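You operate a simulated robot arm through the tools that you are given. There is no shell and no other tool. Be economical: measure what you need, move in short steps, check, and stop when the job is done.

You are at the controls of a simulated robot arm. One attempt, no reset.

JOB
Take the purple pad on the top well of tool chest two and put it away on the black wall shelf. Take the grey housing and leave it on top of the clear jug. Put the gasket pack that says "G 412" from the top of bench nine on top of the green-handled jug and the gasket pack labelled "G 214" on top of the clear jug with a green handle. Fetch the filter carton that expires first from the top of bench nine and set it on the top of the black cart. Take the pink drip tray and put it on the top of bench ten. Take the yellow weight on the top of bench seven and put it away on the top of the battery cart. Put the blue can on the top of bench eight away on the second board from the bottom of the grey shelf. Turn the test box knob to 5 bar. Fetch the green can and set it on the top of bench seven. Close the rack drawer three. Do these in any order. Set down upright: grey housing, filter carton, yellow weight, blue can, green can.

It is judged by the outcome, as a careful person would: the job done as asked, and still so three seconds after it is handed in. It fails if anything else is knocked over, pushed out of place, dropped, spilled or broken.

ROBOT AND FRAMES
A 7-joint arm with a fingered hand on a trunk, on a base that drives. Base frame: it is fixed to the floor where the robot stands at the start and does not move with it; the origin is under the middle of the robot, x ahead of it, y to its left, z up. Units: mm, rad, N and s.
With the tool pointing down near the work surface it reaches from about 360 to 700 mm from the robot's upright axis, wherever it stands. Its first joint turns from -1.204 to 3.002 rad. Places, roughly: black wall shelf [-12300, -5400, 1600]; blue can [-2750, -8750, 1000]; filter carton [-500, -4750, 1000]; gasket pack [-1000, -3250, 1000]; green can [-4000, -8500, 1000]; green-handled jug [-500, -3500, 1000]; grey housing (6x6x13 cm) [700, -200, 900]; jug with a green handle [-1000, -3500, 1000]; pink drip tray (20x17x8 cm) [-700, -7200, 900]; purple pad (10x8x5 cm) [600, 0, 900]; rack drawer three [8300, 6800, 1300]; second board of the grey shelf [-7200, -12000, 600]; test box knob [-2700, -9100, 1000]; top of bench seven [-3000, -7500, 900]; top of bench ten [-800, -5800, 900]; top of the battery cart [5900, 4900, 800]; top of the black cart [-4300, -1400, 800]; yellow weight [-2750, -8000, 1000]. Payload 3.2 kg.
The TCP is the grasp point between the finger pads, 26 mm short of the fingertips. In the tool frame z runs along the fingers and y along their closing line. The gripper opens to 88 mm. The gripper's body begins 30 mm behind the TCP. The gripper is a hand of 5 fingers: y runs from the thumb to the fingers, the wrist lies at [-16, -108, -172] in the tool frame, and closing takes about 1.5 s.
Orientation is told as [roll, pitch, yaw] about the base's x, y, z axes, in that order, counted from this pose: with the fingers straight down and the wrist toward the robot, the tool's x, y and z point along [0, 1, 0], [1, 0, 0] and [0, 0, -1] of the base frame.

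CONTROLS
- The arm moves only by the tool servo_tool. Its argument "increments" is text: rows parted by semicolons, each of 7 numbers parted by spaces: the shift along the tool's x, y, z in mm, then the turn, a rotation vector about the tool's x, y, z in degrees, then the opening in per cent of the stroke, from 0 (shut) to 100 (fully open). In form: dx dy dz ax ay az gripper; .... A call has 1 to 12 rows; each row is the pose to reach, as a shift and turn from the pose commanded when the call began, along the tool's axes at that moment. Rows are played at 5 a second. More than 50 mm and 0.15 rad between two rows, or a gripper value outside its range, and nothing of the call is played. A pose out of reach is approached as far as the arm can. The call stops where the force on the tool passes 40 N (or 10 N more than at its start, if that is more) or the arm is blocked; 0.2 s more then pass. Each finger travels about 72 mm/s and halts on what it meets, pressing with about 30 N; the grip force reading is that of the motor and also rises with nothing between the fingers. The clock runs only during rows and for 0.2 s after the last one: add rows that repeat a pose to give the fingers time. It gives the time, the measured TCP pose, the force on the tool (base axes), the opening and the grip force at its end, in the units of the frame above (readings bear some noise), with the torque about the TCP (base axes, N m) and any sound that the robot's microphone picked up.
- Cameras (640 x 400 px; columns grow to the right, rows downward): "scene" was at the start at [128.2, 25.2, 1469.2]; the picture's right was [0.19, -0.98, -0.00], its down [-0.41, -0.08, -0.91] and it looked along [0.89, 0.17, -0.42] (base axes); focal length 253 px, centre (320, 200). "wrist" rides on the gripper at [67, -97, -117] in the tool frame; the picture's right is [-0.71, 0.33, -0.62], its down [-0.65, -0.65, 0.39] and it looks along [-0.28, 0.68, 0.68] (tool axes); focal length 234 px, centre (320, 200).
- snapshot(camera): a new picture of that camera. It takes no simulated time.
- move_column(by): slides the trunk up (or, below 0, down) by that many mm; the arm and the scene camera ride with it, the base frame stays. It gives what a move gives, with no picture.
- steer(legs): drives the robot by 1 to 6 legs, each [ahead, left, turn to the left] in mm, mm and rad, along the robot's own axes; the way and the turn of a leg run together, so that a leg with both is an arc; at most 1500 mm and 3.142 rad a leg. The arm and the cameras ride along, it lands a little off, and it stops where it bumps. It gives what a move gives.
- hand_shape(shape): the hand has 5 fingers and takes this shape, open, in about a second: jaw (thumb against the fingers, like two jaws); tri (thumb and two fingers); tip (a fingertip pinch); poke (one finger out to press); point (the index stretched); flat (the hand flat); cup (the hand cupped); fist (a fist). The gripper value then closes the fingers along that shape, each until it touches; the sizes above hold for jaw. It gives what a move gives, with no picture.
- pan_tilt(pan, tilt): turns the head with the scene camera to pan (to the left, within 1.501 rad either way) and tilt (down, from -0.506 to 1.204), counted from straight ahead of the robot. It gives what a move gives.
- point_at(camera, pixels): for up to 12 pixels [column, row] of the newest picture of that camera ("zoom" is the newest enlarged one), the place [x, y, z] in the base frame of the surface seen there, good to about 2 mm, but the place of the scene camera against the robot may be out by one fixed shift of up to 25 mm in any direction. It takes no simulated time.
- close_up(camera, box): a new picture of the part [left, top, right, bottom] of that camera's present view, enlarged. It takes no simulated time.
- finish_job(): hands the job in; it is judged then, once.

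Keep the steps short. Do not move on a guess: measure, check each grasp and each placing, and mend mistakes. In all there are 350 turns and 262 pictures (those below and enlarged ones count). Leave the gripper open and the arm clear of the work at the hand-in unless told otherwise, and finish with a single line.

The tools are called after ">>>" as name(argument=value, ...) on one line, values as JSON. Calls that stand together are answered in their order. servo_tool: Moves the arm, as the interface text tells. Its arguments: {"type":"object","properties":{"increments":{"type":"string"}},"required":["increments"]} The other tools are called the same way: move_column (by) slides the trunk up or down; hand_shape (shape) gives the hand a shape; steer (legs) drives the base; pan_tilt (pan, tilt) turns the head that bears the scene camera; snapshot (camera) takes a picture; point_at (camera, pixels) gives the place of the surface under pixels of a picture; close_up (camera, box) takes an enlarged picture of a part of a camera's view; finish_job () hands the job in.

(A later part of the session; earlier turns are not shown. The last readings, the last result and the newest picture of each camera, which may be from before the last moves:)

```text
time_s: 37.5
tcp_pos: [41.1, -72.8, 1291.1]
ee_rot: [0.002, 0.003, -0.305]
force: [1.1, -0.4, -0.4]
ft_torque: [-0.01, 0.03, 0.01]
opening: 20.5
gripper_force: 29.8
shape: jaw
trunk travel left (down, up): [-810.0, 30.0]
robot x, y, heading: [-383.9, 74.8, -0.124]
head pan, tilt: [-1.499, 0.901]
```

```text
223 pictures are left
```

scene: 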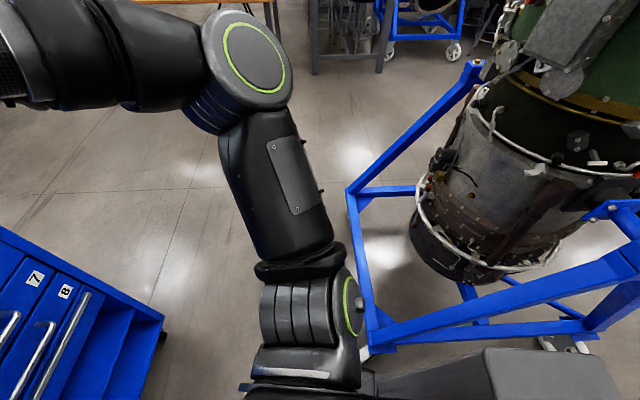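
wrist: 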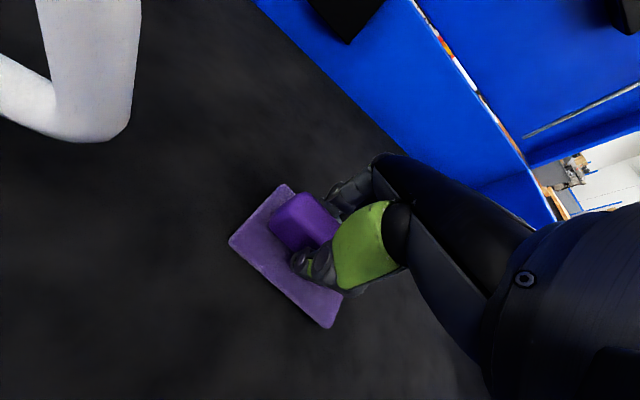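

>>> point_at(camera="scene", pixels=[[375, 345], [350, 205], [470, 68], [400, 188], [590, 300], [360, 300], [160, 320], [150, 345], [520, 325], [300, 60], [380, 60], [430, 50]])

```text
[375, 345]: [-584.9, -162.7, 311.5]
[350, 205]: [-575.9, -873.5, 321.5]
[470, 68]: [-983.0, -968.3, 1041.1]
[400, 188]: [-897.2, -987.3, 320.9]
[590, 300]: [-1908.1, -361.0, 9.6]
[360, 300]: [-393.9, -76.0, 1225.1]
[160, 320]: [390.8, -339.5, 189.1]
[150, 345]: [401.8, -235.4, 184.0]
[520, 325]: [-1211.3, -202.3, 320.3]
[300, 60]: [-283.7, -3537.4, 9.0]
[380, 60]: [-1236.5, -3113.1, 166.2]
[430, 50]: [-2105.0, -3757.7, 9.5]
```

Aisle: chest front x≈390, stand/table x≈-580. Straighten, move to x≈-150, and strafe right past the engine stand.

>>> steer(legs=[[235, 0, 0.125], [0, -1500, 0]])

>>> pan_tilt(pan=-1.5, tilt=0.4)

>>> snapshot(camera="scene")

>>> point_at(camera="scene", pixels=[[320, 300], [100, 250], [200, 200], [300, 200], [400, 200], [450, 250], [500, 200], [550, 220], [250, 250], [380, 250], [600, 250], [50, 200]])

```text
time_s: 46.5
tcp_pos: [281.7, -1589.0, 1291.9]
ee_rot: [0.002, 0.003, -0.182]
force: [-0.9, 0.2, -1.2]
ft_torque: [0.01, -0.03, 0.02]
opening: 20.5
gripper_force: 29.6
shape: jaw
trunk travel left (down, up): [-810.0, 30.0]
robot x, y, heading: [-157.1, -1496.5, -0.002]
head pan, tilt: [-1.499, 0.901]
```

```text
time_s: 47.4
tcp_pos: [281.7, -1589.9, 1290.5]
ee_rot: [0.001, 0.002, -0.181]
force: [0.1, -0.1, -0.4]
ft_torque: [0.01, 0.04, -0.02]
opening: 20.5
gripper_force: 29.8
shape: jaw
trunk travel left (down, up): [-810.0, 30.0]
robot x, y, heading: [-157.8, -1492.0, -0.004]
head pan, tilt: [-1.499, 0.4]
```

```text
222 pictures are left
```

scene: 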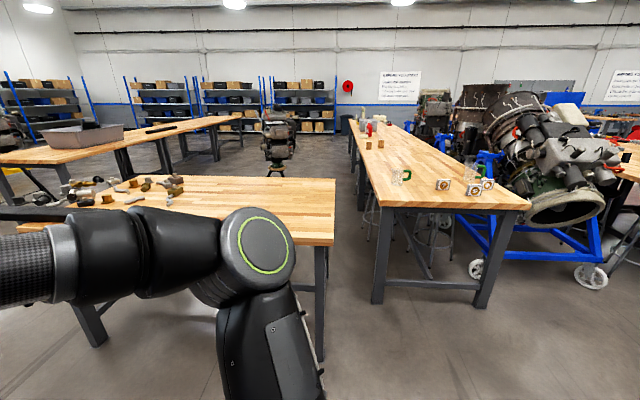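

```text
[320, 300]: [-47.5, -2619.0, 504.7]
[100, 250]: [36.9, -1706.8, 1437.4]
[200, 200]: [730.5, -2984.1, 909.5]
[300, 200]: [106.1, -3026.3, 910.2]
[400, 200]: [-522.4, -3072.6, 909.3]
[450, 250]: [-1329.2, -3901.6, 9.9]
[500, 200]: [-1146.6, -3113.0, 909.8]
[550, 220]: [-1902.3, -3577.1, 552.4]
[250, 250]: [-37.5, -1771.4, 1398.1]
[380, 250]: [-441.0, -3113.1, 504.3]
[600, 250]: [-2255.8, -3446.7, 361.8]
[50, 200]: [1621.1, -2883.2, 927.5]
```

Bench nine is straight ahead-right in this view. Go a little further from the engine, turn to face -y and look toward -x.

>>> steer(legs=[[0, -450, 0], [0, 0, -1.571], [0, 0, -0.8]])

>>> pan_tilt(pan=-0.6, tilt=0.2)

>>> snapshot(camera="scene")

>>> point_at(camera="scene", pixels=[[50, 300], [100, 250], [200, 250], [300, 250], [320, 300], [400, 250], [450, 250], [500, 250], [550, 250], [600, 250], [330, 220], [400, 300]])

```text
time_s: 56.2
tcp_pos: [-557.1, -2159.0, 1291.6]
ee_rot: [0.003, 0.0, -2.61]
force: [-1.0, -0.6, -1.2]
ft_torque: [-0.02, -0.03, -0.02]
opening: 19.9
gripper_force: 30.1
shape: jaw
trunk travel left (down, up): [-810.0, 30.0]
robot x, y, heading: [-160.1, -1944.5, -2.436]
head pan, tilt: [-1.499, 0.4]
```

```text
time_s: 57.4
tcp_pos: [-556.6, -2159.0, 1291.9]
ee_rot: [0.002, 0.001, -2.612]
force: [0.6, 0.4, -1.3]
ft_torque: [0.02, -0.03, 0.03]
opening: 20.0
gripper_force: 30.1
shape: jaw
trunk travel left (down, up): [-810.0, 30.0]
robot x, y, heading: [-166.4, -1943.5, -2.436]
head pan, tilt: [-0.6, 0.201]
```

```text
221 pictures are left
```

scene: 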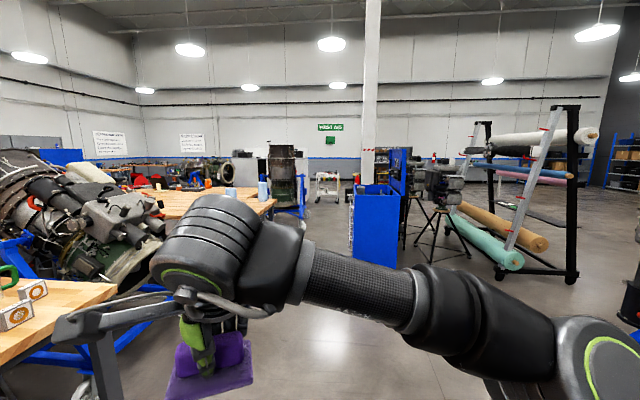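

```text
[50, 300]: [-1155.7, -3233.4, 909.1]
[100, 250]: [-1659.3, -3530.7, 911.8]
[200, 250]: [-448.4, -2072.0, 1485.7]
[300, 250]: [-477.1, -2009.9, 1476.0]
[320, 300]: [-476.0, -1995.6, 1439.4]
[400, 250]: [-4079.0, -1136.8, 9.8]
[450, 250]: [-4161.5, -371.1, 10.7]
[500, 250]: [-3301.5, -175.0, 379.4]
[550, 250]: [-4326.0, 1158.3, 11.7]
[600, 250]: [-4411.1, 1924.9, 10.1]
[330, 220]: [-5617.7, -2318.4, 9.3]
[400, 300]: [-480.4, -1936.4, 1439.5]
```

Lane along y≈-2000 toward -x is clear. Turn to face -x and drive 2.8 m.

>>> steer(legs=[[0, 0, -0.705], [1500, 0, 0], [1400, 0, 0]])

>>> pan_tilt(pan=0.2, tilt=0.2)

>>> snapshot(camera="scene")

>>> point_at(camera="scene", pixels=[[50, 300], [100, 250], [200, 250], [250, 230], [300, 250], [320, 220], [350, 250], [400, 300], [400, 230], [450, 250], [300, 200], [280, 210]])

```text
time_s: 72.0
tcp_pos: [-3323.1, -1798.7, 1288.3]
ee_rot: [0.0, 0.006, 2.948]
force: [-0.5, -0.3, -1.9]
ft_torque: [0.0, -0.03, -0.02]
opening: 20.3
gripper_force: 29.8
shape: jaw
trunk travel left (down, up): [-810.0, 30.0]
robot x, y, heading: [-2878.7, -1899.2, 3.128]
head pan, tilt: [-0.6, 0.201]
stopped in leg 3: the robot was blocked; the commanded pose is now the measured one
```

```text
time_s: 73.1
tcp_pos: [-3319.2, -1800.0, 1288.7]
ee_rot: [-0.001, 0.003, 2.95]
force: [-0.6, 0.2, -0.8]
ft_torque: [-0.03, 0.01, 0.03]
opening: 20.1
gripper_force: 29.7
shape: jaw
trunk travel left (down, up): [-810.0, 30.0]
robot x, y, heading: [-2879.7, -1896.8, 3.129]
head pan, tilt: [0.201, 0.201]
```

```text
220 pictures are left
```

scene: 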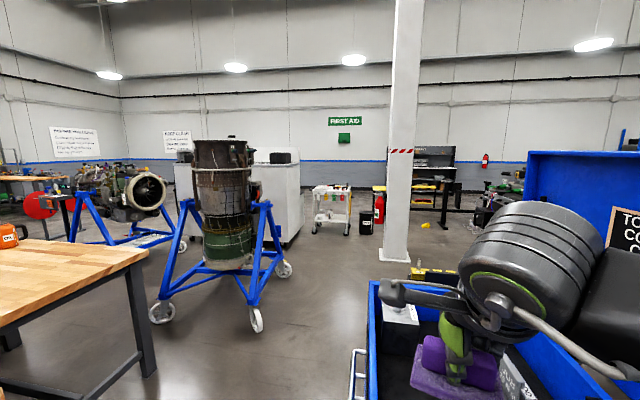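

```text
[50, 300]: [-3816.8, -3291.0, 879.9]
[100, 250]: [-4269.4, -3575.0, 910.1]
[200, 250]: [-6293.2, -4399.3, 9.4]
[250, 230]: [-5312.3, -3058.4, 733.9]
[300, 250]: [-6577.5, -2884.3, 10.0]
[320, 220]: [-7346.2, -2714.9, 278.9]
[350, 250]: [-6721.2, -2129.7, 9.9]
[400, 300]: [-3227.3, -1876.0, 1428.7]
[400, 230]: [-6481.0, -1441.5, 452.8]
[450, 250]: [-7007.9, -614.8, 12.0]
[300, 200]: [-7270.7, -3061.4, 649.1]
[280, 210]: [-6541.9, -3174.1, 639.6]
```

Another chest blocks ahead (blue, right). Measure its left edge and the table's right edge for the gap.

>>> point_at(camera="scene", pixels=[[372, 290], [374, 380], [380, 330], [148, 258], [145, 370], [130, 270], [255, 320], [160, 310], [390, 310], [358, 360], [410, 275], [525, 170]])

>>> pan_tilt(pan=0.2, tilt=0.8)

>>> snapshot(camera="scene")

```text
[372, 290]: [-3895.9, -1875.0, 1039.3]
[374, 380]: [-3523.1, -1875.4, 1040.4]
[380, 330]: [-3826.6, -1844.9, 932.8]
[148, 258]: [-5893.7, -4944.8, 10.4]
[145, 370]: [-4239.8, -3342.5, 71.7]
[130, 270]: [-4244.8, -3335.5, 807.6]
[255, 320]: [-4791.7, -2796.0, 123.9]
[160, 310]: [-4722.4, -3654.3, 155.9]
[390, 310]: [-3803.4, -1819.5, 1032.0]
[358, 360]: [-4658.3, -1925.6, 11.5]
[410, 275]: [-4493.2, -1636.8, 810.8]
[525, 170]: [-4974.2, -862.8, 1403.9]
```

```text
time_s: 74.1
tcp_pos: [-3318.3, -1798.5, 1289.7]
ee_rot: [-0.002, 0.004, 2.948]
force: [0.0, -0.1, -1.1]
ft_torque: [-0.01, 0.04, -0.01]
opening: 20.2
gripper_force: 29.9
shape: jaw
trunk travel left (down, up): [-810.0, 30.0]
robot x, y, heading: [-2881.1, -1896.7, 3.131]
head pan, tilt: [0.201, 0.799]
```

```text
219 pictures are left
```

scene: 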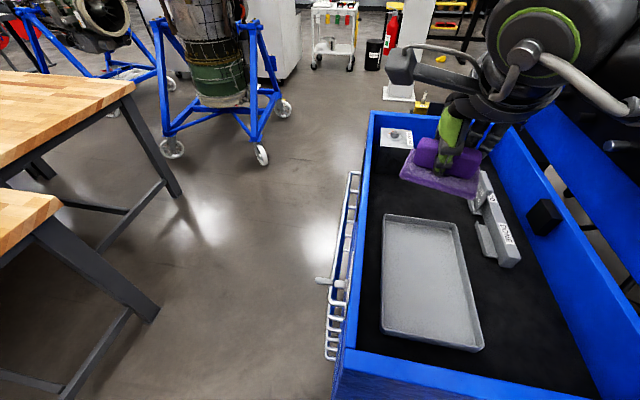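

Gap between chest front (y≈-1925) and engine stand (y≈-2800). Back off slightly, shift left 440 mm, then ahead 2.4 m.

>>> steer(legs=[[-40, 0, 0.012], [0, 440, 0], [1500, 0, 0], [900, 0, 0]])

>>> pan_tilt(pan=0.2, tilt=0.3)

>>> snapshot(camera="scene")

>>> point_at(camera="scene", pixels=[[50, 300], [100, 250], [200, 250], [250, 230], [300, 250], [320, 220], [350, 250], [400, 300], [400, 230], [450, 250], [150, 200], [280, 190]])

```text
time_s: 88.5
tcp_pos: [-5664.5, -2249.8, 1289.5]
ee_rot: [0.001, 0.003, 2.963]
force: [0.0, 0.1, -0.4]
ft_torque: [-0.05, -0.01, 0.0]
opening: 20.0
gripper_force: 29.8
shape: jaw
trunk travel left (down, up): [-810.0, 30.0]
robot x, y, heading: [-5219.0, -2344.3, 3.143]
head pan, tilt: [0.201, 0.799]
```

```text
time_s: 89.5
tcp_pos: [-5664.8, -2249.4, 1289.1]
ee_rot: [0.001, 0.003, 2.963]
force: [0.2, 0.1, -0.9]
ft_torque: [0.0, 0.0, -0.04]
opening: 20.2
gripper_force: 30.5
shape: jaw
trunk travel left (down, up): [-810.0, 30.0]
robot x, y, heading: [-5224.5, -2342.8, 3.141]
head pan, tilt: [0.201, 0.3]
```

```text
218 pictures are left
```

scene: 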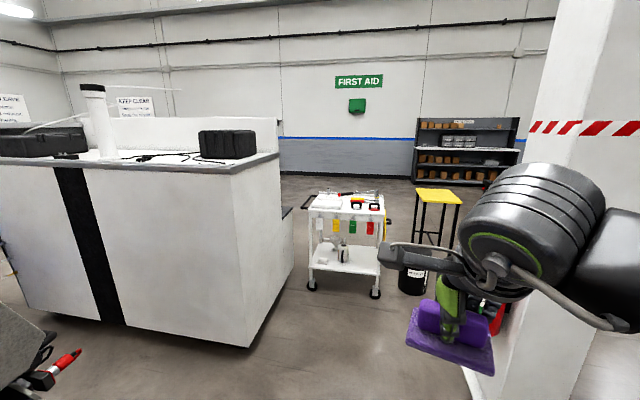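

```text
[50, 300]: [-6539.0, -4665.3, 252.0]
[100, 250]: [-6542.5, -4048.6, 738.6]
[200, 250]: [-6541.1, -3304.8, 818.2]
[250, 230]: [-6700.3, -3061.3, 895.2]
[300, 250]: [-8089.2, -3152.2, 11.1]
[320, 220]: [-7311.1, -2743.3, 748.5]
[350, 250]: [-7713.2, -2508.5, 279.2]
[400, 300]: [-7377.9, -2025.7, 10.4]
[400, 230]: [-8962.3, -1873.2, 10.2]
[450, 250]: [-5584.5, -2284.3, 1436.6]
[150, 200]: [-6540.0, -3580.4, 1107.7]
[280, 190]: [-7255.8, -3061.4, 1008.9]
```

>>> point_at(camera="scene", pixels=[[377, 292], [312, 288], [412, 290], [416, 235], [457, 240], [300, 160], [440, 180], [475, 385], [492, 370], [350, 190], [290, 200], [430, 275]])

>>> pan_tilt(pan=-0.3, tilt=0.3)

>>> snapshot(camera="scene")

```text
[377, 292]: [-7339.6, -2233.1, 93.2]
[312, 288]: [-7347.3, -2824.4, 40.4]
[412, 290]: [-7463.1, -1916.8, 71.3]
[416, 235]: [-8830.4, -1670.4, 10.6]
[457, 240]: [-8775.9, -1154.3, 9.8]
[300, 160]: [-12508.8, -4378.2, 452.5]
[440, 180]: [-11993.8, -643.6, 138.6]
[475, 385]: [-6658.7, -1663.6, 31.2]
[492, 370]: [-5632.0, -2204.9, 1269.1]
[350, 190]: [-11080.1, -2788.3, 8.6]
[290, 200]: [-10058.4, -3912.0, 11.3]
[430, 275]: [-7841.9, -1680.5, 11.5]
```

```text
time_s: 90.4
tcp_pos: [-5665.1, -2249.9, 1290.6]
ee_rot: [0.0, 0.004, 2.962]
force: [-0.2, 0.0, -0.7]
ft_torque: [-0.01, 0.01, 0.0]
opening: 20.5
gripper_force: 29.9
shape: jaw
trunk travel left (down, up): [-810.0, 30.0]
robot x, y, heading: [-5223.9, -2341.3, 3.141]
head pan, tilt: [-0.3, 0.3]
```

```text
217 pictures are left
```

scene: 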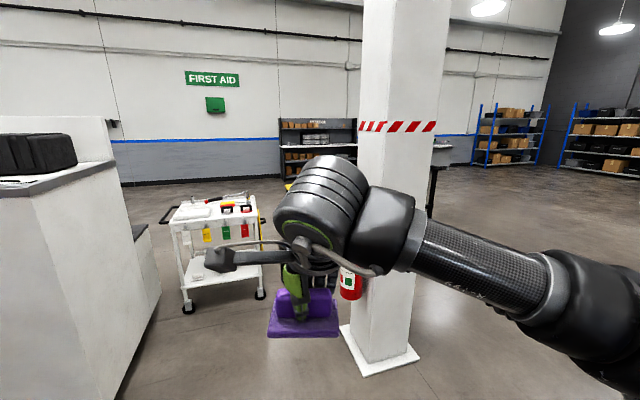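

The cart and bin block the left side of the column; check right of the column.

>>> pan_tilt(pan=-1.1, tilt=0.4)

>>> snapshot(camera="scene")

>>> point_at(camera="scene", pixels=[[20, 250], [60, 330], [150, 330], [200, 250], [300, 220], [400, 250], [450, 300], [500, 250], [550, 300], [600, 250], [330, 180], [100, 250]])

```text
time_s: 91.5
tcp_pos: [-5665.5, -2250.1, 1290.8]
ee_rot: [0.0, 0.002, 2.961]
force: [0.5, -0.2, -2.1]
ft_torque: [0.01, -0.01, -0.05]
opening: 20.1
gripper_force: 29.7
shape: jaw
trunk travel left (down, up): [-810.0, 30.0]
robot x, y, heading: [-5224.1, -2345.3, 3.141]
head pan, tilt: [-1.1, 0.4]
```

```text
216 pictures are left
```

scene: 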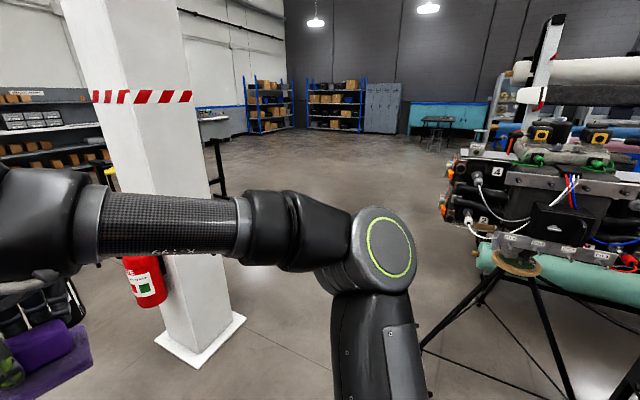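

```text
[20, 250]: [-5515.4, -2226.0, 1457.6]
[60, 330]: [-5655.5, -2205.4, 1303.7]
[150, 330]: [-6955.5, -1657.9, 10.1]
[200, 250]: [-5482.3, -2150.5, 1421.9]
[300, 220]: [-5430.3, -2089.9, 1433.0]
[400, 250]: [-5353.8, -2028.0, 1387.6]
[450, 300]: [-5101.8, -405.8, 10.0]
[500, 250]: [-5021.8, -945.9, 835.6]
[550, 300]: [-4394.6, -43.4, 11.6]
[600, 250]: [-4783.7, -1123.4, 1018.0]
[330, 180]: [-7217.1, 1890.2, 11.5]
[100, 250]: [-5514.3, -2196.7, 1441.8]
```

Advance 330 mm and strafe right 1.9 m past column front, then look ahead.

>>> steer(legs=[[330, 0, 0], [0, -1500, 0], [0, -500, 0]])

>>> pan_tilt(pan=0.2, tilt=0.3)

>>> snapshot(camera="scene")

>>> point_at(camera="scene", pixels=[[50, 300], [100, 250], [150, 220], [200, 250], [250, 230], [300, 250], [320, 220], [350, 250], [250, 200], [400, 230], [200, 200], [300, 190]])

```text
time_s: 103.3
tcp_pos: [-6031.5, -268.4, 1290.4]
ee_rot: [0.001, 0.003, 2.987]
force: [0.6, 0.1, -0.3]
ft_torque: [0.0, -0.03, 0.03]
opening: 20.6
gripper_force: 29.7
shape: jaw
trunk travel left (down, up): [-810.0, 30.0]
robot x, y, heading: [-5586.2, -349.5, -3.117]
head pan, tilt: [-1.1, 0.4]
```

```text
time_s: 104.7
tcp_pos: [-6031.5, -268.5, 1290.6]
ee_rot: [0.0, 0.004, 2.987]
force: [-0.2, -0.2, -0.9]
ft_torque: [-0.02, 0.03, 0.03]
opening: 20.3
gripper_force: 30.1
shape: jaw
trunk travel left (down, up): [-810.0, 30.0]
robot x, y, heading: [-5586.2, -355.3, -3.122]
head pan, tilt: [0.201, 0.3]
```

```text
215 pictures are left
```

scene: 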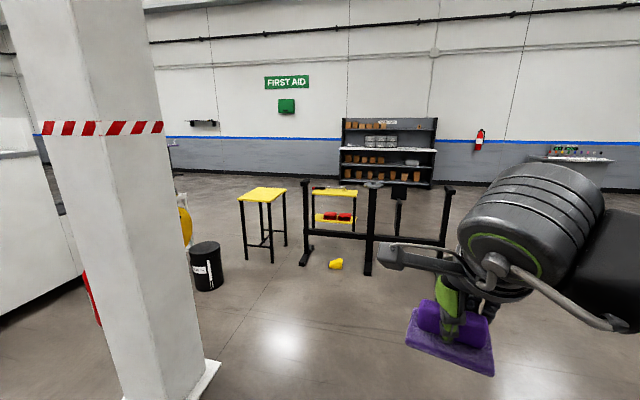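

```text
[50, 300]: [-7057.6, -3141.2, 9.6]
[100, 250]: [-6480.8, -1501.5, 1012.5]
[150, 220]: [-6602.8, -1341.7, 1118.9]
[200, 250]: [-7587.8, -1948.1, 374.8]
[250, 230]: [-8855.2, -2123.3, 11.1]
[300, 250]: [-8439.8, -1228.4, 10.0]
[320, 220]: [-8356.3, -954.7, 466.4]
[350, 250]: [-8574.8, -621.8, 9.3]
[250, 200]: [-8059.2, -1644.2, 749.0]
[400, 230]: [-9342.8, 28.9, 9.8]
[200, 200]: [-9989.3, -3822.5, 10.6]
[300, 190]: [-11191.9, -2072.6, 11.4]
```

>>> close_up(camera="scene", box=[150, 90, 470, 290])

>>> point_at(camera="scene", pixels=[[205, 122], [218, 285], [245, 255], [272, 262], [285, 243], [303, 262], [368, 272], [445, 240], [395, 215], [335, 264], [198, 127], [427, 185]])

```text
2.00 times, centred on (310, 190) of scene
```

zoom: 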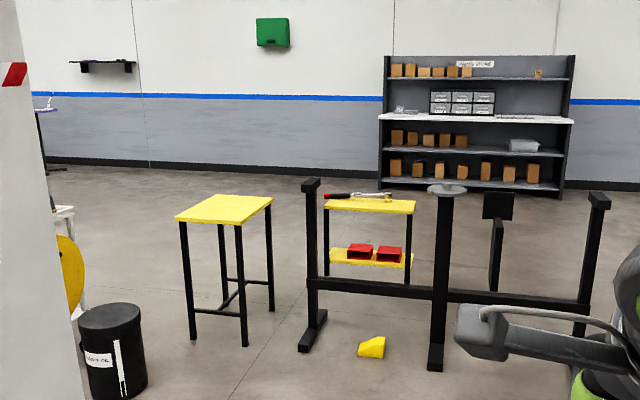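

```text
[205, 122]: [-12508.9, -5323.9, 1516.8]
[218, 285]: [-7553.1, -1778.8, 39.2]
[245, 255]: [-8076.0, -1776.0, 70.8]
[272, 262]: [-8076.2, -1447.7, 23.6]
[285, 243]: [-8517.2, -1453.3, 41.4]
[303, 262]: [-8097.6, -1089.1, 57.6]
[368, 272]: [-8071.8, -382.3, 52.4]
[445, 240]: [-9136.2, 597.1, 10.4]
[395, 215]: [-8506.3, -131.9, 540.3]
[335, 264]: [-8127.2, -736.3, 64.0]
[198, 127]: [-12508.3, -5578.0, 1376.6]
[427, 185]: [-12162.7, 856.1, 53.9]
```

The black wall shelf is on the far wall at about (-12400,-5380,1550). I'll go round the right of the frame: strafe right 1.35 m and look.

>>> steer(legs=[[0, -1350, -0.02]])

>>> snapshot(camera="scene")

>>> point_at(camera="scene", pixels=[[150, 250], [200, 250], [250, 250], [300, 250], [350, 250], [360, 220], [200, 210], [250, 200], [300, 200], [350, 190], [280, 235], [390, 200]])

```text
time_s: 111.6
tcp_pos: [-6060.5, 1097.9, 1290.2]
ee_rot: [-0.001, 0.004, 2.984]
force: [0.6, 0.7, -1.3]
ft_torque: [-0.01, 0.02, -0.01]
opening: 20.2
gripper_force: 29.6
shape: jaw
trunk travel left (down, up): [-810.0, 30.0]
robot x, y, heading: [-5619.2, 1008.8, -3.119]
head pan, tilt: [0.201, 0.3]
```

```text
213 pictures are left
```

scene: 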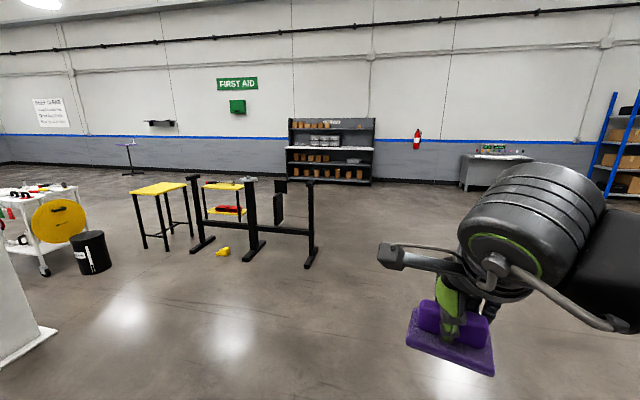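

```text
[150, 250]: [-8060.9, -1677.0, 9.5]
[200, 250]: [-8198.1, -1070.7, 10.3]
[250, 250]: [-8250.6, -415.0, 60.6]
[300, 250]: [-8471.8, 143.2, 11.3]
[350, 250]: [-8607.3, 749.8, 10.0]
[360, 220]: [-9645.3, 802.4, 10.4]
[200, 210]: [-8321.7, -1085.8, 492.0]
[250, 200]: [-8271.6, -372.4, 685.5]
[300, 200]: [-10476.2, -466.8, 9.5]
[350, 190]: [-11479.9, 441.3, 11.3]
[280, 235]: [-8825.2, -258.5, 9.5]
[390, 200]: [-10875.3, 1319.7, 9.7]
```

>>> point_at(camera="scene", pixels=[[130, 173], [128, 145], [240, 218], [205, 215], [205, 186], [160, 123]])

>>> steer(legs=[[1500, 0, -0.02], [1500, 0, 0], [1500, 0, 0], [0, 0, 1.571]])

>>> pan_tilt(pan=0.2, tilt=0.3)

>>> snapshot(camera="scene")

>>> point_at(camera="scene", pixels=[[150, 250], [200, 250], [250, 250], [300, 250], [350, 250], [360, 220], [200, 210], [250, 200], [300, 200], [350, 190], [280, 235], [390, 200]])

```text
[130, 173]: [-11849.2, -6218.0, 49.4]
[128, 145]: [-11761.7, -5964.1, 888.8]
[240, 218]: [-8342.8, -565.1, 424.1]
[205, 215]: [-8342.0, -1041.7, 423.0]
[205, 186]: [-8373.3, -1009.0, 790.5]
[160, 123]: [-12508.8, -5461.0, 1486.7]
```

```text
time_s: 136.7
tcp_pos: [-10192.7, 653.7, 1290.0]
ee_rot: [0.0, 0.004, -1.794]
force: [-0.3, 0.1, -2.1]
ft_torque: [0.02, -0.01, 0.0]
opening: 20.4
gripper_force: 30.3
shape: jaw
trunk travel left (down, up): [-810.0, 30.0]
robot x, y, heading: [-10081.6, 1091.6, -1.613]
head pan, tilt: [0.201, 0.3]
```

```text
time_s: 137.3
tcp_pos: [-10193.3, 654.7, 1290.7]
ee_rot: [0.0, 0.003, -1.795]
force: [0.1, 0.2, -1.3]
ft_torque: [-0.01, 0.02, -0.03]
opening: 20.2
gripper_force: 29.4
shape: jaw
trunk travel left (down, up): [-810.0, 30.0]
robot x, y, heading: [-10079.5, 1088.6, -1.616]
head pan, tilt: [0.201, 0.3]
```

```text
212 pictures are left
```

scene: 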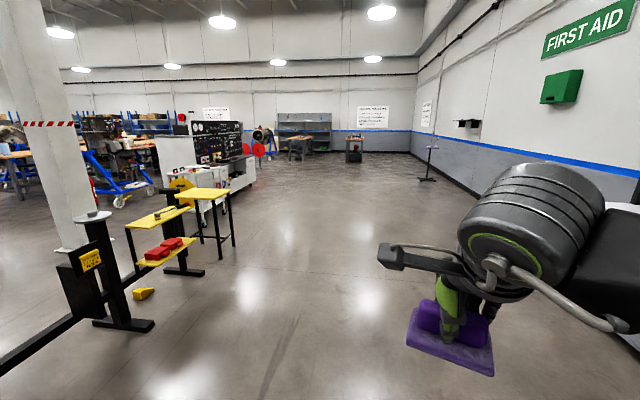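

```text
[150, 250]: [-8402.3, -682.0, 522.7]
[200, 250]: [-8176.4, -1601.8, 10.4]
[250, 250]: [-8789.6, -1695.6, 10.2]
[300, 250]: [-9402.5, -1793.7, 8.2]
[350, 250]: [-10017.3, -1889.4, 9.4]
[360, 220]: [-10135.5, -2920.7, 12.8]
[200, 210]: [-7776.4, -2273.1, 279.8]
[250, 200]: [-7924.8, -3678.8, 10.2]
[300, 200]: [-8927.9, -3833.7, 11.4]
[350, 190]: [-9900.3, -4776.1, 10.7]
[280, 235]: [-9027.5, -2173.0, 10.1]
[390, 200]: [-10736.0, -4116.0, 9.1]
```

Clear floor all the way. Drive diagonally to about (-11400,-5000), then face the wall.

>>> steer(legs=[[0, 0, -0.172], [1500, 0, 0], [1500, 0, 0], [1500, 0, 0], [1500, 0, 0], [300, 0, 0]])

>>> steer(legs=[[0, 0, -1.356]])

>>> pan_tilt(pan=0.2, tilt=0.1)

>>> snapshot(camera="scene")

```text
time_s: 168.0
tcp_pos: [-11674.1, -5428.7, 1290.4]
ee_rot: [0.0, 0.004, -1.966]
force: [0.2, -0.3, -0.8]
ft_torque: [-0.01, 0.0, -0.01]
opening: 20.0
gripper_force: 29.4
shape: jaw
trunk travel left (down, up): [-810.0, 30.0]
robot x, y, heading: [-11491.1, -5016.6, -1.784]
head pan, tilt: [0.201, 0.3]
```

```text
time_s: 171.7
tcp_pos: [-11931.5, -4928.8, 1289.3]
ee_rot: [-0.001, 0.004, 2.974]
force: [-0.1, -0.1, -0.6]
ft_torque: [-0.02, -0.02, 0.03]
opening: 20.1
gripper_force: 29.3
shape: jaw
trunk travel left (down, up): [-810.0, 30.0]
robot x, y, heading: [-11488.2, -5017.7, -3.129]
head pan, tilt: [0.201, 0.3]
```

```text
time_s: 172.4
tcp_pos: [-11930.8, -4928.3, 1288.8]
ee_rot: [0.002, 0.004, 2.973]
force: [-0.1, 0.1, -1.4]
ft_torque: [0.02, 0.01, 0.0]
opening: 19.8
gripper_force: 29.7
shape: jaw
trunk travel left (down, up): [-810.0, 30.0]
robot x, y, heading: [-11488.4, -5018.8, -3.13]
head pan, tilt: [0.201, 0.099]
```

```text
211 pictures are left
```

scene: 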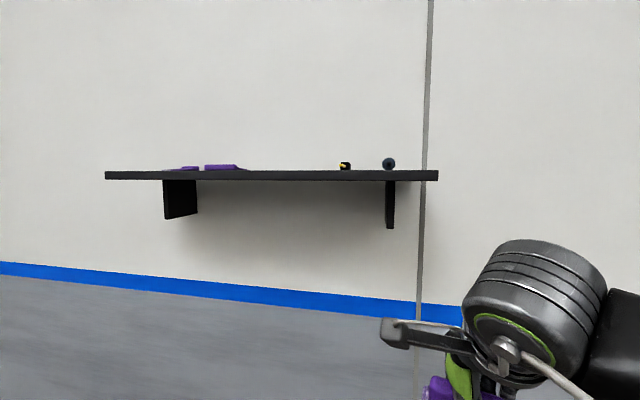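

>>> close_up(camera="scene", box=[95, 130, 445, 240])

>>> point_at(camera="scene", pixels=[[107, 176], [200, 176], [300, 176], [436, 176], [345, 166], [389, 163], [188, 168], [222, 167], [300, 172], [300, 180], [300, 168]])

>>> move_column(by=30)

```text
1.83 times, centred on (270, 185) of scene
```

zoom: 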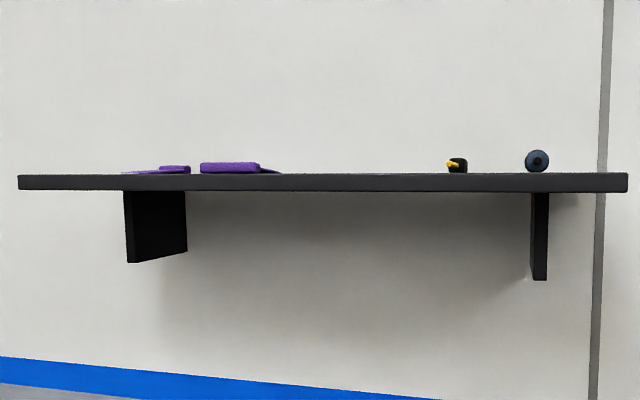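

```text
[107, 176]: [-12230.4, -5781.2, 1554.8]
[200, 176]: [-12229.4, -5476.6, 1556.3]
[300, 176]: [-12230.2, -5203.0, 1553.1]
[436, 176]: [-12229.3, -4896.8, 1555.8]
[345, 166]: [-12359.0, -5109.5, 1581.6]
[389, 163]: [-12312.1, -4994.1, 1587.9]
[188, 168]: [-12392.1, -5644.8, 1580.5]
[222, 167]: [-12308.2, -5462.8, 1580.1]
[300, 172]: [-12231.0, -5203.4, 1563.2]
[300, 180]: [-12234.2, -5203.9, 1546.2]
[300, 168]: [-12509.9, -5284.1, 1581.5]
```

```text
time_s: 173.2
tcp_pos: [-11929.8, -4928.9, 1319.6]
ee_rot: [0.0, 0.005, 2.971]
force: [1.0, 0.5, -1.0]
ft_torque: [0.0, -0.01, 0.02]
opening: 20.3
gripper_force: 30.1
shape: jaw
trunk travel left (down, up): [-840.0, 0.0]
robot x, y, heading: [-11489.1, -5017.3, -3.13]
head pan, tilt: [0.201, 0.099]
```

Shelf top ≈1558 true, front edge x≈-12241; free spot around y≈-5290. Raise the hand here, in front of the shelf.

>>> servo_tool(increments="0 0 -45 0 0 0 0; 0 0 -90 0 0 0 0; 0 0 -135 0 0 0 0; 0 0 -180 0 0 0 0; 0 0 -225 0 0 0 0; 0 0 -270 0 0 0 0; 0 0 -315 0 0 0 0; 0 0 -330 0 0 0 0")

>>> snapshot(camera="scene")

```text
time_s: 175.0
tcp_pos: [-11914.6, -4927.5, 1534.8]
ee_rot: [-0.002, 0.005, 2.974]
force: [0.6, 0.4, -0.7]
ft_torque: [0.0, -0.02, 0.04]
opening: 20.1
gripper_force: 30.1
shape: jaw
out of reach, approached as far as the arm can: row 5, 6, 7, 8
trunk travel left (down, up): [-840.0, 0.0]
robot x, y, heading: [-11489.1, -5018.4, -3.134]
head pan, tilt: [0.201, 0.099]
```

```text
209 pictures are left
```

scene: 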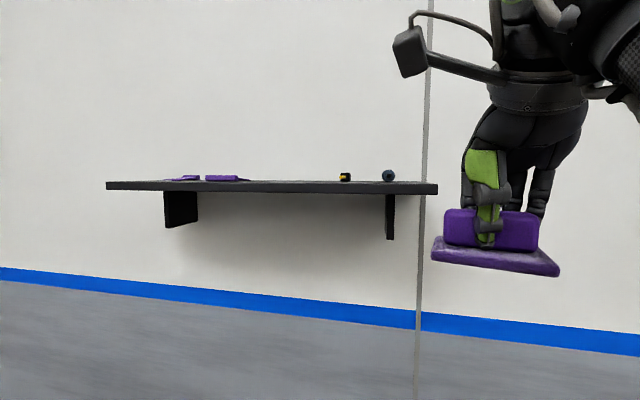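

Reach tops out at ~1535 pointing straight down; bringing the hand closer to the shoulder and pitching it slightly (8°) should gain height. Test that here, in the open.

>>> servo_tool(increments="-26 -20 0 -2 0 -2.5 0; -52 -40 0 -4 0 -5 0; -78 -60 0 -6 0 -7.5 0; -104 -79 0 -8 0 -10 0; -104 -79 0 -8 0 -10 0")

>>> servo_tool(increments="0 0 -40 0 0 0 0; 0 0 -75 0 0 0 0; 0 0 -105 0 0 0 0")

```text
time_s: 176.2
tcp_pos: [-11822.1, -4837.4, 1535.3]
ee_rot: [-0.012, -0.137, -3.135]
force: [-0.6, -0.5, -0.1]
ft_torque: [0.04, -0.02, 0.01]
opening: 20.0
gripper_force: 30.0
shape: jaw
trunk travel left (down, up): [-840.0, 0.0]
robot x, y, heading: [-11489.2, -5014.2, -3.126]
head pan, tilt: [0.201, 0.099]
```

```text
time_s: 177.0
tcp_pos: [-11838.0, -4842.0, 1586.5]
ee_rot: [-0.01, -0.135, -3.135]
force: [0.3, 0.6, -1.4]
ft_torque: [-0.01, 0.0, -0.03]
opening: 20.0
gripper_force: 30.1
shape: jaw
out of reach, approached as far as the arm can: row 1, 2, 3
trunk travel left (down, up): [-840.0, 0.0]
robot x, y, heading: [-11486.8, -5018.7, -3.131]
head pan, tilt: [0.201, 0.099]
```

>>> servo_tool(increments="0 -21 -17 -3.5 0 0 0; 0 -42 -34 -7 0 0 0; 0 -42 -66 -7 0 0 0; 0 -42 -66 -7 0 0 0")

>>> snapshot(camera="scene")

```text
time_s: 178.0
tcp_pos: [-11819.4, -4843.8, 1613.9]
ee_rot: [-0.01, -0.261, -3.134]
force: [-0.8, -0.1, -1.0]
ft_torque: [-0.03, -0.02, 0.01]
opening: 19.7
gripper_force: 29.9
shape: jaw
out of reach, approached as far as the arm can: row 1, 2, 3, 4
trunk travel left (down, up): [-840.0, 0.0]
robot x, y, heading: [-11492.0, -5018.6, -3.128]
head pan, tilt: [0.201, 0.099]
```

```text
208 pictures are left
```

scene: 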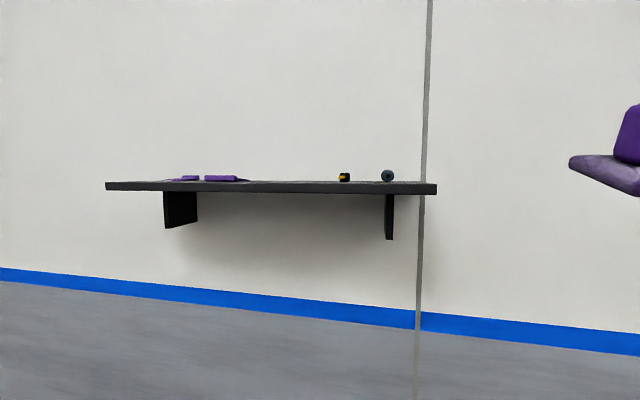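

1614 mm at 15° pitch. A bit more pitch for margin: go to 25° and up.

>>> servo_tool(increments="0 5 -19 -5 0 0 0; 0 10 -39 -10 0 0 0; 0 10 -39 -10 0 0 0")

```text
time_s: 178.8
tcp_pos: [-11820.4, -4847.0, 1644.9]
ee_rot: [-0.012, -0.435, -3.132]
force: [0.9, 0.0, -0.7]
ft_torque: [-0.01, -0.02, -0.02]
opening: 20.2
gripper_force: 29.9
shape: jaw
out of reach, approached as far as the arm can: row 1, 2, 3
trunk travel left (down, up): [-840.0, 0.0]
robot x, y, heading: [-11486.4, -5020.8, -3.133]
head pan, tilt: [0.201, 0.099]
```

Good: 1645 at 25°, pad low edge ≈1591, 33 mm above the shelf. Check the stand on the left, then strafe left.

>>> pan_tilt(pan=0.9, tilt=0.6)

>>> snapshot(camera="scene")

>>> point_at(camera="scene", pixels=[[100, 200], [150, 200], [200, 200], [250, 200], [300, 200], [150, 250], [200, 250], [320, 200]])

```text
time_s: 179.9
tcp_pos: [-11819.0, -4847.1, 1645.9]
ee_rot: [-0.013, -0.434, -3.131]
force: [-0.3, -0.1, -0.6]
ft_torque: [-0.01, -0.04, -0.01]
opening: 20.0
gripper_force: 30.0
shape: jaw
trunk travel left (down, up): [-840.0, 0.0]
robot x, y, heading: [-11488.7, -5018.3, -3.132]
head pan, tilt: [0.901, 0.6]
```

```text
207 pictures are left
```

scene: 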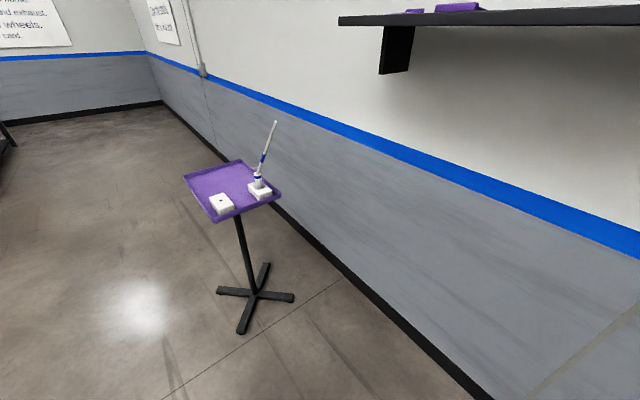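

```text
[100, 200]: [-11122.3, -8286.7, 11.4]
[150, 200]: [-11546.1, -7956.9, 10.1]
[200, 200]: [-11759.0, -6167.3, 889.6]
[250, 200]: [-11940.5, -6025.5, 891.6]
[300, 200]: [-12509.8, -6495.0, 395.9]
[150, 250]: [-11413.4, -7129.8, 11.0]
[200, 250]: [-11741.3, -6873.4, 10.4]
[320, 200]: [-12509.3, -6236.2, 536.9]
```

>>> steer(legs=[[0, 406, -0.008]])

>>> pan_tilt(pan=-0.1, tilt=0.1)

>>> snapshot(camera="scene")

>>> snapshot(camera="wrist")

```text
time_s: 182.4
tcp_pos: [-11815.6, -5257.3, 1645.5]
ee_rot: [-0.011, -0.433, -3.136]
force: [-0.2, 0.3, -0.1]
ft_torque: [-0.01, -0.03, -0.01]
opening: 20.2
gripper_force: 30.2
shape: jaw
trunk travel left (down, up): [-840.0, 0.0]
robot x, y, heading: [-11484.2, -5431.1, -3.137]
head pan, tilt: [0.901, 0.6]
```

```text
time_s: 183.7
tcp_pos: [-11816.2, -5257.8, 1646.3]
ee_rot: [-0.012, -0.434, -3.135]
force: [-0.3, -0.5, -0.1]
ft_torque: [-0.01, 0.0, 0.0]
opening: 19.8
gripper_force: 29.8
shape: jaw
trunk travel left (down, up): [-840.0, 0.0]
robot x, y, heading: [-11488.4, -5429.8, -3.136]
head pan, tilt: [-0.099, 0.099]
```

```text
206 pictures are left
```

scene: 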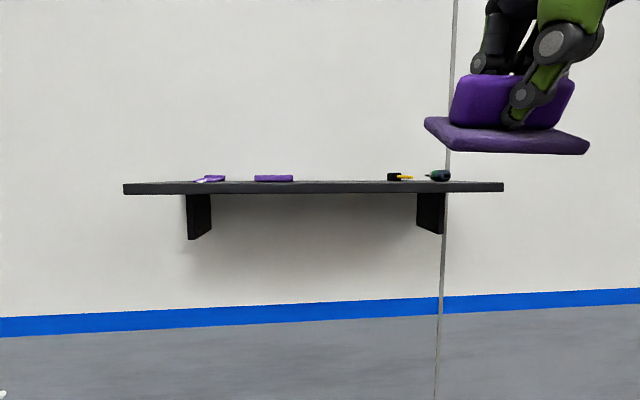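

```text
205 pictures are left
```

wrist: 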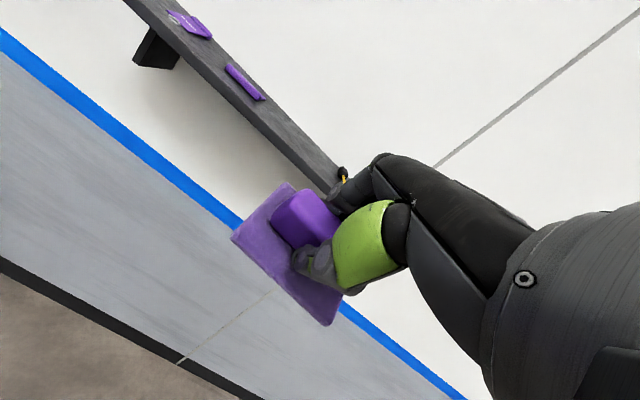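

Use the (accurate) wrist camera to measure the shelf and the things on it.

>>> close_up(camera="wrist", box=[120, 0, 376, 210])

>>> point_at(camera="wrist", pixels=[[280, 130], [260, 115], [300, 158], [250, 87], [226, 65], [262, 100], [341, 172], [240, 105], [290, 140], [310, 165]])

```text
1.90 times, centred on (248, 105) of wrist
```

zoom: 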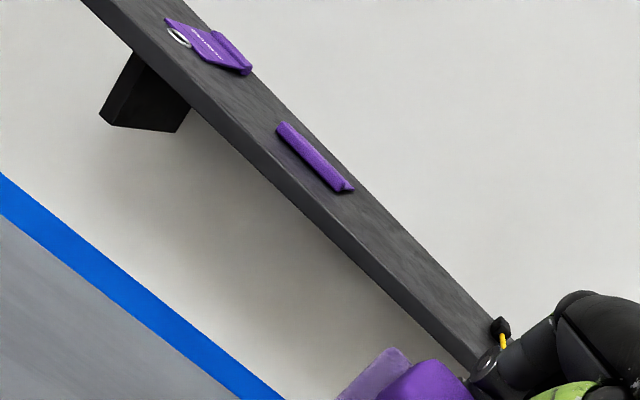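

```text
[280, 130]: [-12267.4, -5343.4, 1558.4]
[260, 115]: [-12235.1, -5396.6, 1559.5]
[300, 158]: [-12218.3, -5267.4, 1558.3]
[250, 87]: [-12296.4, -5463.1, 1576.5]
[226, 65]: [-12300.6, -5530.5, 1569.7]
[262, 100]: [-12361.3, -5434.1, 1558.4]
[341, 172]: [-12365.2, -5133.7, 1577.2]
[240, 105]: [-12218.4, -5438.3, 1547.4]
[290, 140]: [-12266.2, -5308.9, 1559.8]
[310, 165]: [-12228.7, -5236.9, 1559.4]
```

Shelf top 1559, front edge x≈-12220. Drive forward in two steps, watching.

>>> steer(legs=[[330, 0, 0]])

>>> snapshot(camera="wrist")

```text
time_s: 185.9
tcp_pos: [-12148.6, -5261.8, 1646.5]
ee_rot: [-0.012, -0.435, -3.133]
force: [0.3, -1.0, -1.1]
ft_torque: [-0.03, -0.03, 0.0]
opening: 19.8
gripper_force: 30.2
shape: jaw
trunk travel left (down, up): [-840.0, 0.0]
robot x, y, heading: [-11820.7, -5433.9, -3.131]
head pan, tilt: [-0.099, 0.099]
```

```text
203 pictures are left
```

wrist: 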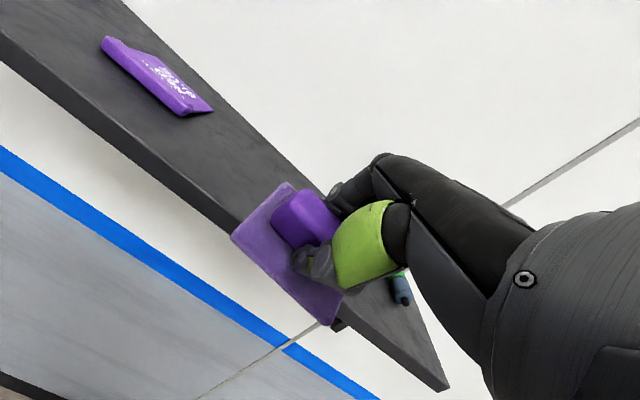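

>>> steer(legs=[[128, 0, 0]])

>>> snapshot(camera="wrist")

>>> pan_tilt(pan=-0.6, tilt=0)

>>> snapshot(camera="scene")

```text
time_s: 187.2
tcp_pos: [-12273.7, -5262.6, 1646.1]
ee_rot: [-0.012, -0.436, -3.131]
force: [0.3, -0.2, -0.9]
ft_torque: [-0.02, -0.01, 0.0]
opening: 19.8
gripper_force: 29.2
shape: jaw
trunk travel left (down, up): [-840.0, 0.0]
robot x, y, heading: [-11943.7, -5434.3, -3.131]
head pan, tilt: [-0.099, 0.099]
```

```text
202 pictures are left
```

wrist: 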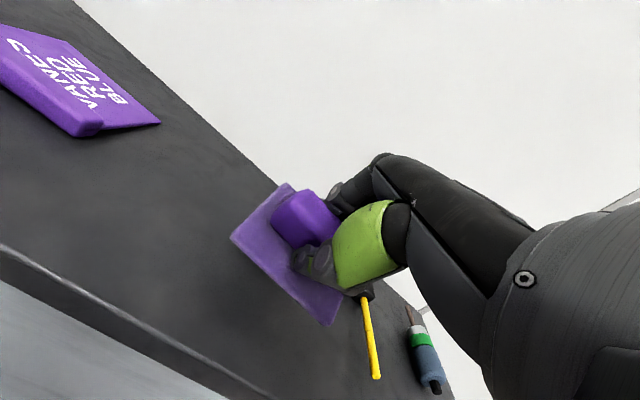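

```text
time_s: 188.1
tcp_pos: [-12277.2, -5263.1, 1646.0]
ee_rot: [-0.012, -0.434, -3.131]
force: [0.0, -0.4, -0.5]
ft_torque: [0.0, 0.02, 0.0]
opening: 20.1
gripper_force: 30.1
shape: jaw
trunk travel left (down, up): [-840.0, 0.0]
robot x, y, heading: [-11946.9, -5434.0, -3.13]
head pan, tilt: [-0.6, 0.0]
```

```text
201 pictures are left
```

scene: 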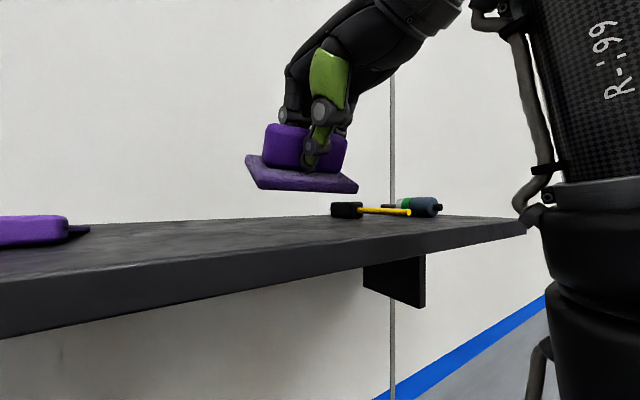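

Check the yellow handle's position relative to the pad's landing zone.

>>> point_at(camera="wrist", pixels=[[376, 376], [366, 305], [330, 322], [236, 237], [285, 186], [150, 124], [80, 130], [300, 380], [315, 310]])

```text
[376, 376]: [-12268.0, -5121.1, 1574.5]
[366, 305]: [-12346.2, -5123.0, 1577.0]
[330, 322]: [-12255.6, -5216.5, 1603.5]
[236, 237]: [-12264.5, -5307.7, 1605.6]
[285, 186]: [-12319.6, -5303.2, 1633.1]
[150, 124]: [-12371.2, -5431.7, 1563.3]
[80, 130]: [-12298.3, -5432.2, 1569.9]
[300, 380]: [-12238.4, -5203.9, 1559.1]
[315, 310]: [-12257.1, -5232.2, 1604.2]
```

Clear. Lower 26 mm straight down.

>>> servo_tool(increments="0 -5.5 12 0 0 0 0; 0 -11 23.6 0 0 0 0; 0 -11 23.6 0 0 0 0")

>>> servo_tool(increments="0 -1.3 2.7 0 0 0 0; 0 -1.3 2.7 0 0 0 0")

```text
time_s: 188.9
tcp_pos: [-12278.3, -5261.8, 1620.2]
ee_rot: [-0.012, -0.436, -3.133]
force: [-0.9, -0.4, -1.6]
ft_torque: [-0.02, -0.01, -0.03]
opening: 20.1
gripper_force: 29.8
shape: jaw
trunk travel left (down, up): [-840.0, 0.0]
robot x, y, heading: [-11945.3, -5435.1, -3.131]
head pan, tilt: [-0.6, 0.0]
```

```text
time_s: 189.5
tcp_pos: [-12276.7, -5262.1, 1617.4]
ee_rot: [-0.012, -0.434, -3.132]
force: [-0.3, 0.5, -1.6]
ft_torque: [-0.01, -0.04, -0.01]
opening: 19.9
gripper_force: 30.1
shape: jaw
trunk travel left (down, up): [-840.0, 0.0]
robot x, y, heading: [-11947.8, -5434.7, -3.127]
head pan, tilt: [-0.6, 0.0]
```

Reduce pitch to ~16° (reachable here) to lay it flatter, then lower.

>>> servo_tool(increments="0 0 0 4.5 0 0 0; 0 0 0 9 0 0 0; 0 0 0 9 0 0 0")

>>> servo_tool(increments="0 -1.1 3.9 0 0 0 0; 0 -1.1 3.9 0 0 0 0")

```text
time_s: 190.3
tcp_pos: [-12277.4, -5261.7, 1617.2]
ee_rot: [-0.01, -0.277, -3.133]
force: [-0.6, 0.1, -0.5]
ft_torque: [0.01, -0.01, 0.0]
opening: 20.0
gripper_force: 30.3
shape: jaw
trunk travel left (down, up): [-840.0, 0.0]
robot x, y, heading: [-11948.1, -5436.7, -3.128]
head pan, tilt: [-0.6, 0.0]
```

```text
time_s: 190.9
tcp_pos: [-12277.4, -5262.5, 1613.2]
ee_rot: [-0.01, -0.279, -3.133]
force: [0.3, -0.7, -0.7]
ft_torque: [0.03, -0.01, 0.03]
opening: 19.8
gripper_force: 29.7
shape: jaw
trunk travel left (down, up): [-840.0, 0.0]
robot x, y, heading: [-11944.8, -5432.9, -3.135]
head pan, tilt: [-0.6, 0.0]
```

>>> servo_tool(increments="0 -0.9 2.9 1.5 0 0 0; 0 -0.9 2.9 3 0 0 0; 0 -0.9 2.9 3 0 0 0")

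>>> servo_tool(increments="0 -0.9 2.9 1 0 0 0; 0 -0.9 2.9 2 0 0 0; 0 -0.9 2.9 2 0 0 0")

>>> snapshot(camera="scene")

```text
time_s: 191.7
tcp_pos: [-12284.0, -5262.7, 1608.0]
ee_rot: [-0.01, -0.226, -3.134]
force: [0.1, 0.2, 1.7]
ft_torque: [0.04, -0.1, 0.0]
opening: 20.2
gripper_force: 29.9
shape: jaw
out of reach, approached as far as the arm can: row 2, 3
trunk travel left (down, up): [-840.0, 0.0]
robot x, y, heading: [-11948.9, -5437.1, -3.13]
head pan, tilt: [-0.6, 0.0]
```

```text
time_s: 192.5
tcp_pos: [-12285.3, -5262.0, 1602.0]
ee_rot: [-0.005, -0.208, -3.137]
force: [0.7, 2.1, 22.9]
ft_torque: [-0.02, -0.65, 0.04]
opening: 24.4
gripper_force: 29.7
shape: jaw
out of reach, approached as far as the arm can: row 1, 2, 3
trunk travel left (down, up): [-840.0, 0.0]
robot x, y, heading: [-11945.2, -5436.4, -3.134]
head pan, tilt: [-0.6, 0.0]
stopped in row 3: the force on the tool passed its limit (the readings are from after the stop); the commanded pose is now the measured one
```

```text
200 pictures are left
```

scene: 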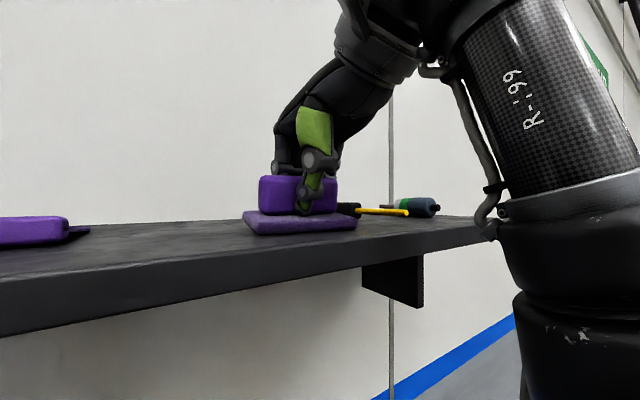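

The pad touches down and lies nearly flat. Open the fingers.

>>> servo_tool(increments="0 0 0 0 0 0 40; 0 0 0 0 0 0 50; 0 0 0 0 0 0 60; 0 0 0 0 0 0 80; 0 0 0 0 0 0 100; 0 0 0 0 0 0 100")

>>> snapshot(camera="scene")

```text
time_s: 193.9
tcp_pos: [-12288.2, -5262.8, 1602.5]
ee_rot: [-0.007, -0.206, -3.135]
force: [-5.3, 1.9, 34.1]
ft_torque: [-0.13, -0.38, 0.02]
opening: 66.7
gripper_force: 0.1
shape: jaw
trunk travel left (down, up): [-840.0, 0.0]
robot x, y, heading: [-11947.8, -5433.9, -3.128]
head pan, tilt: [-0.6, 0.0]
```

```text
199 pictures are left
```

scene: 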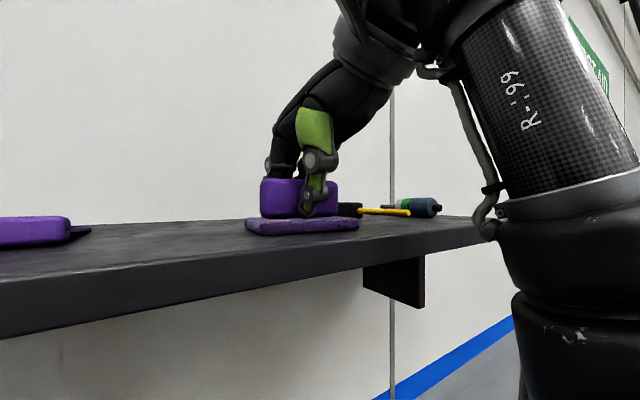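

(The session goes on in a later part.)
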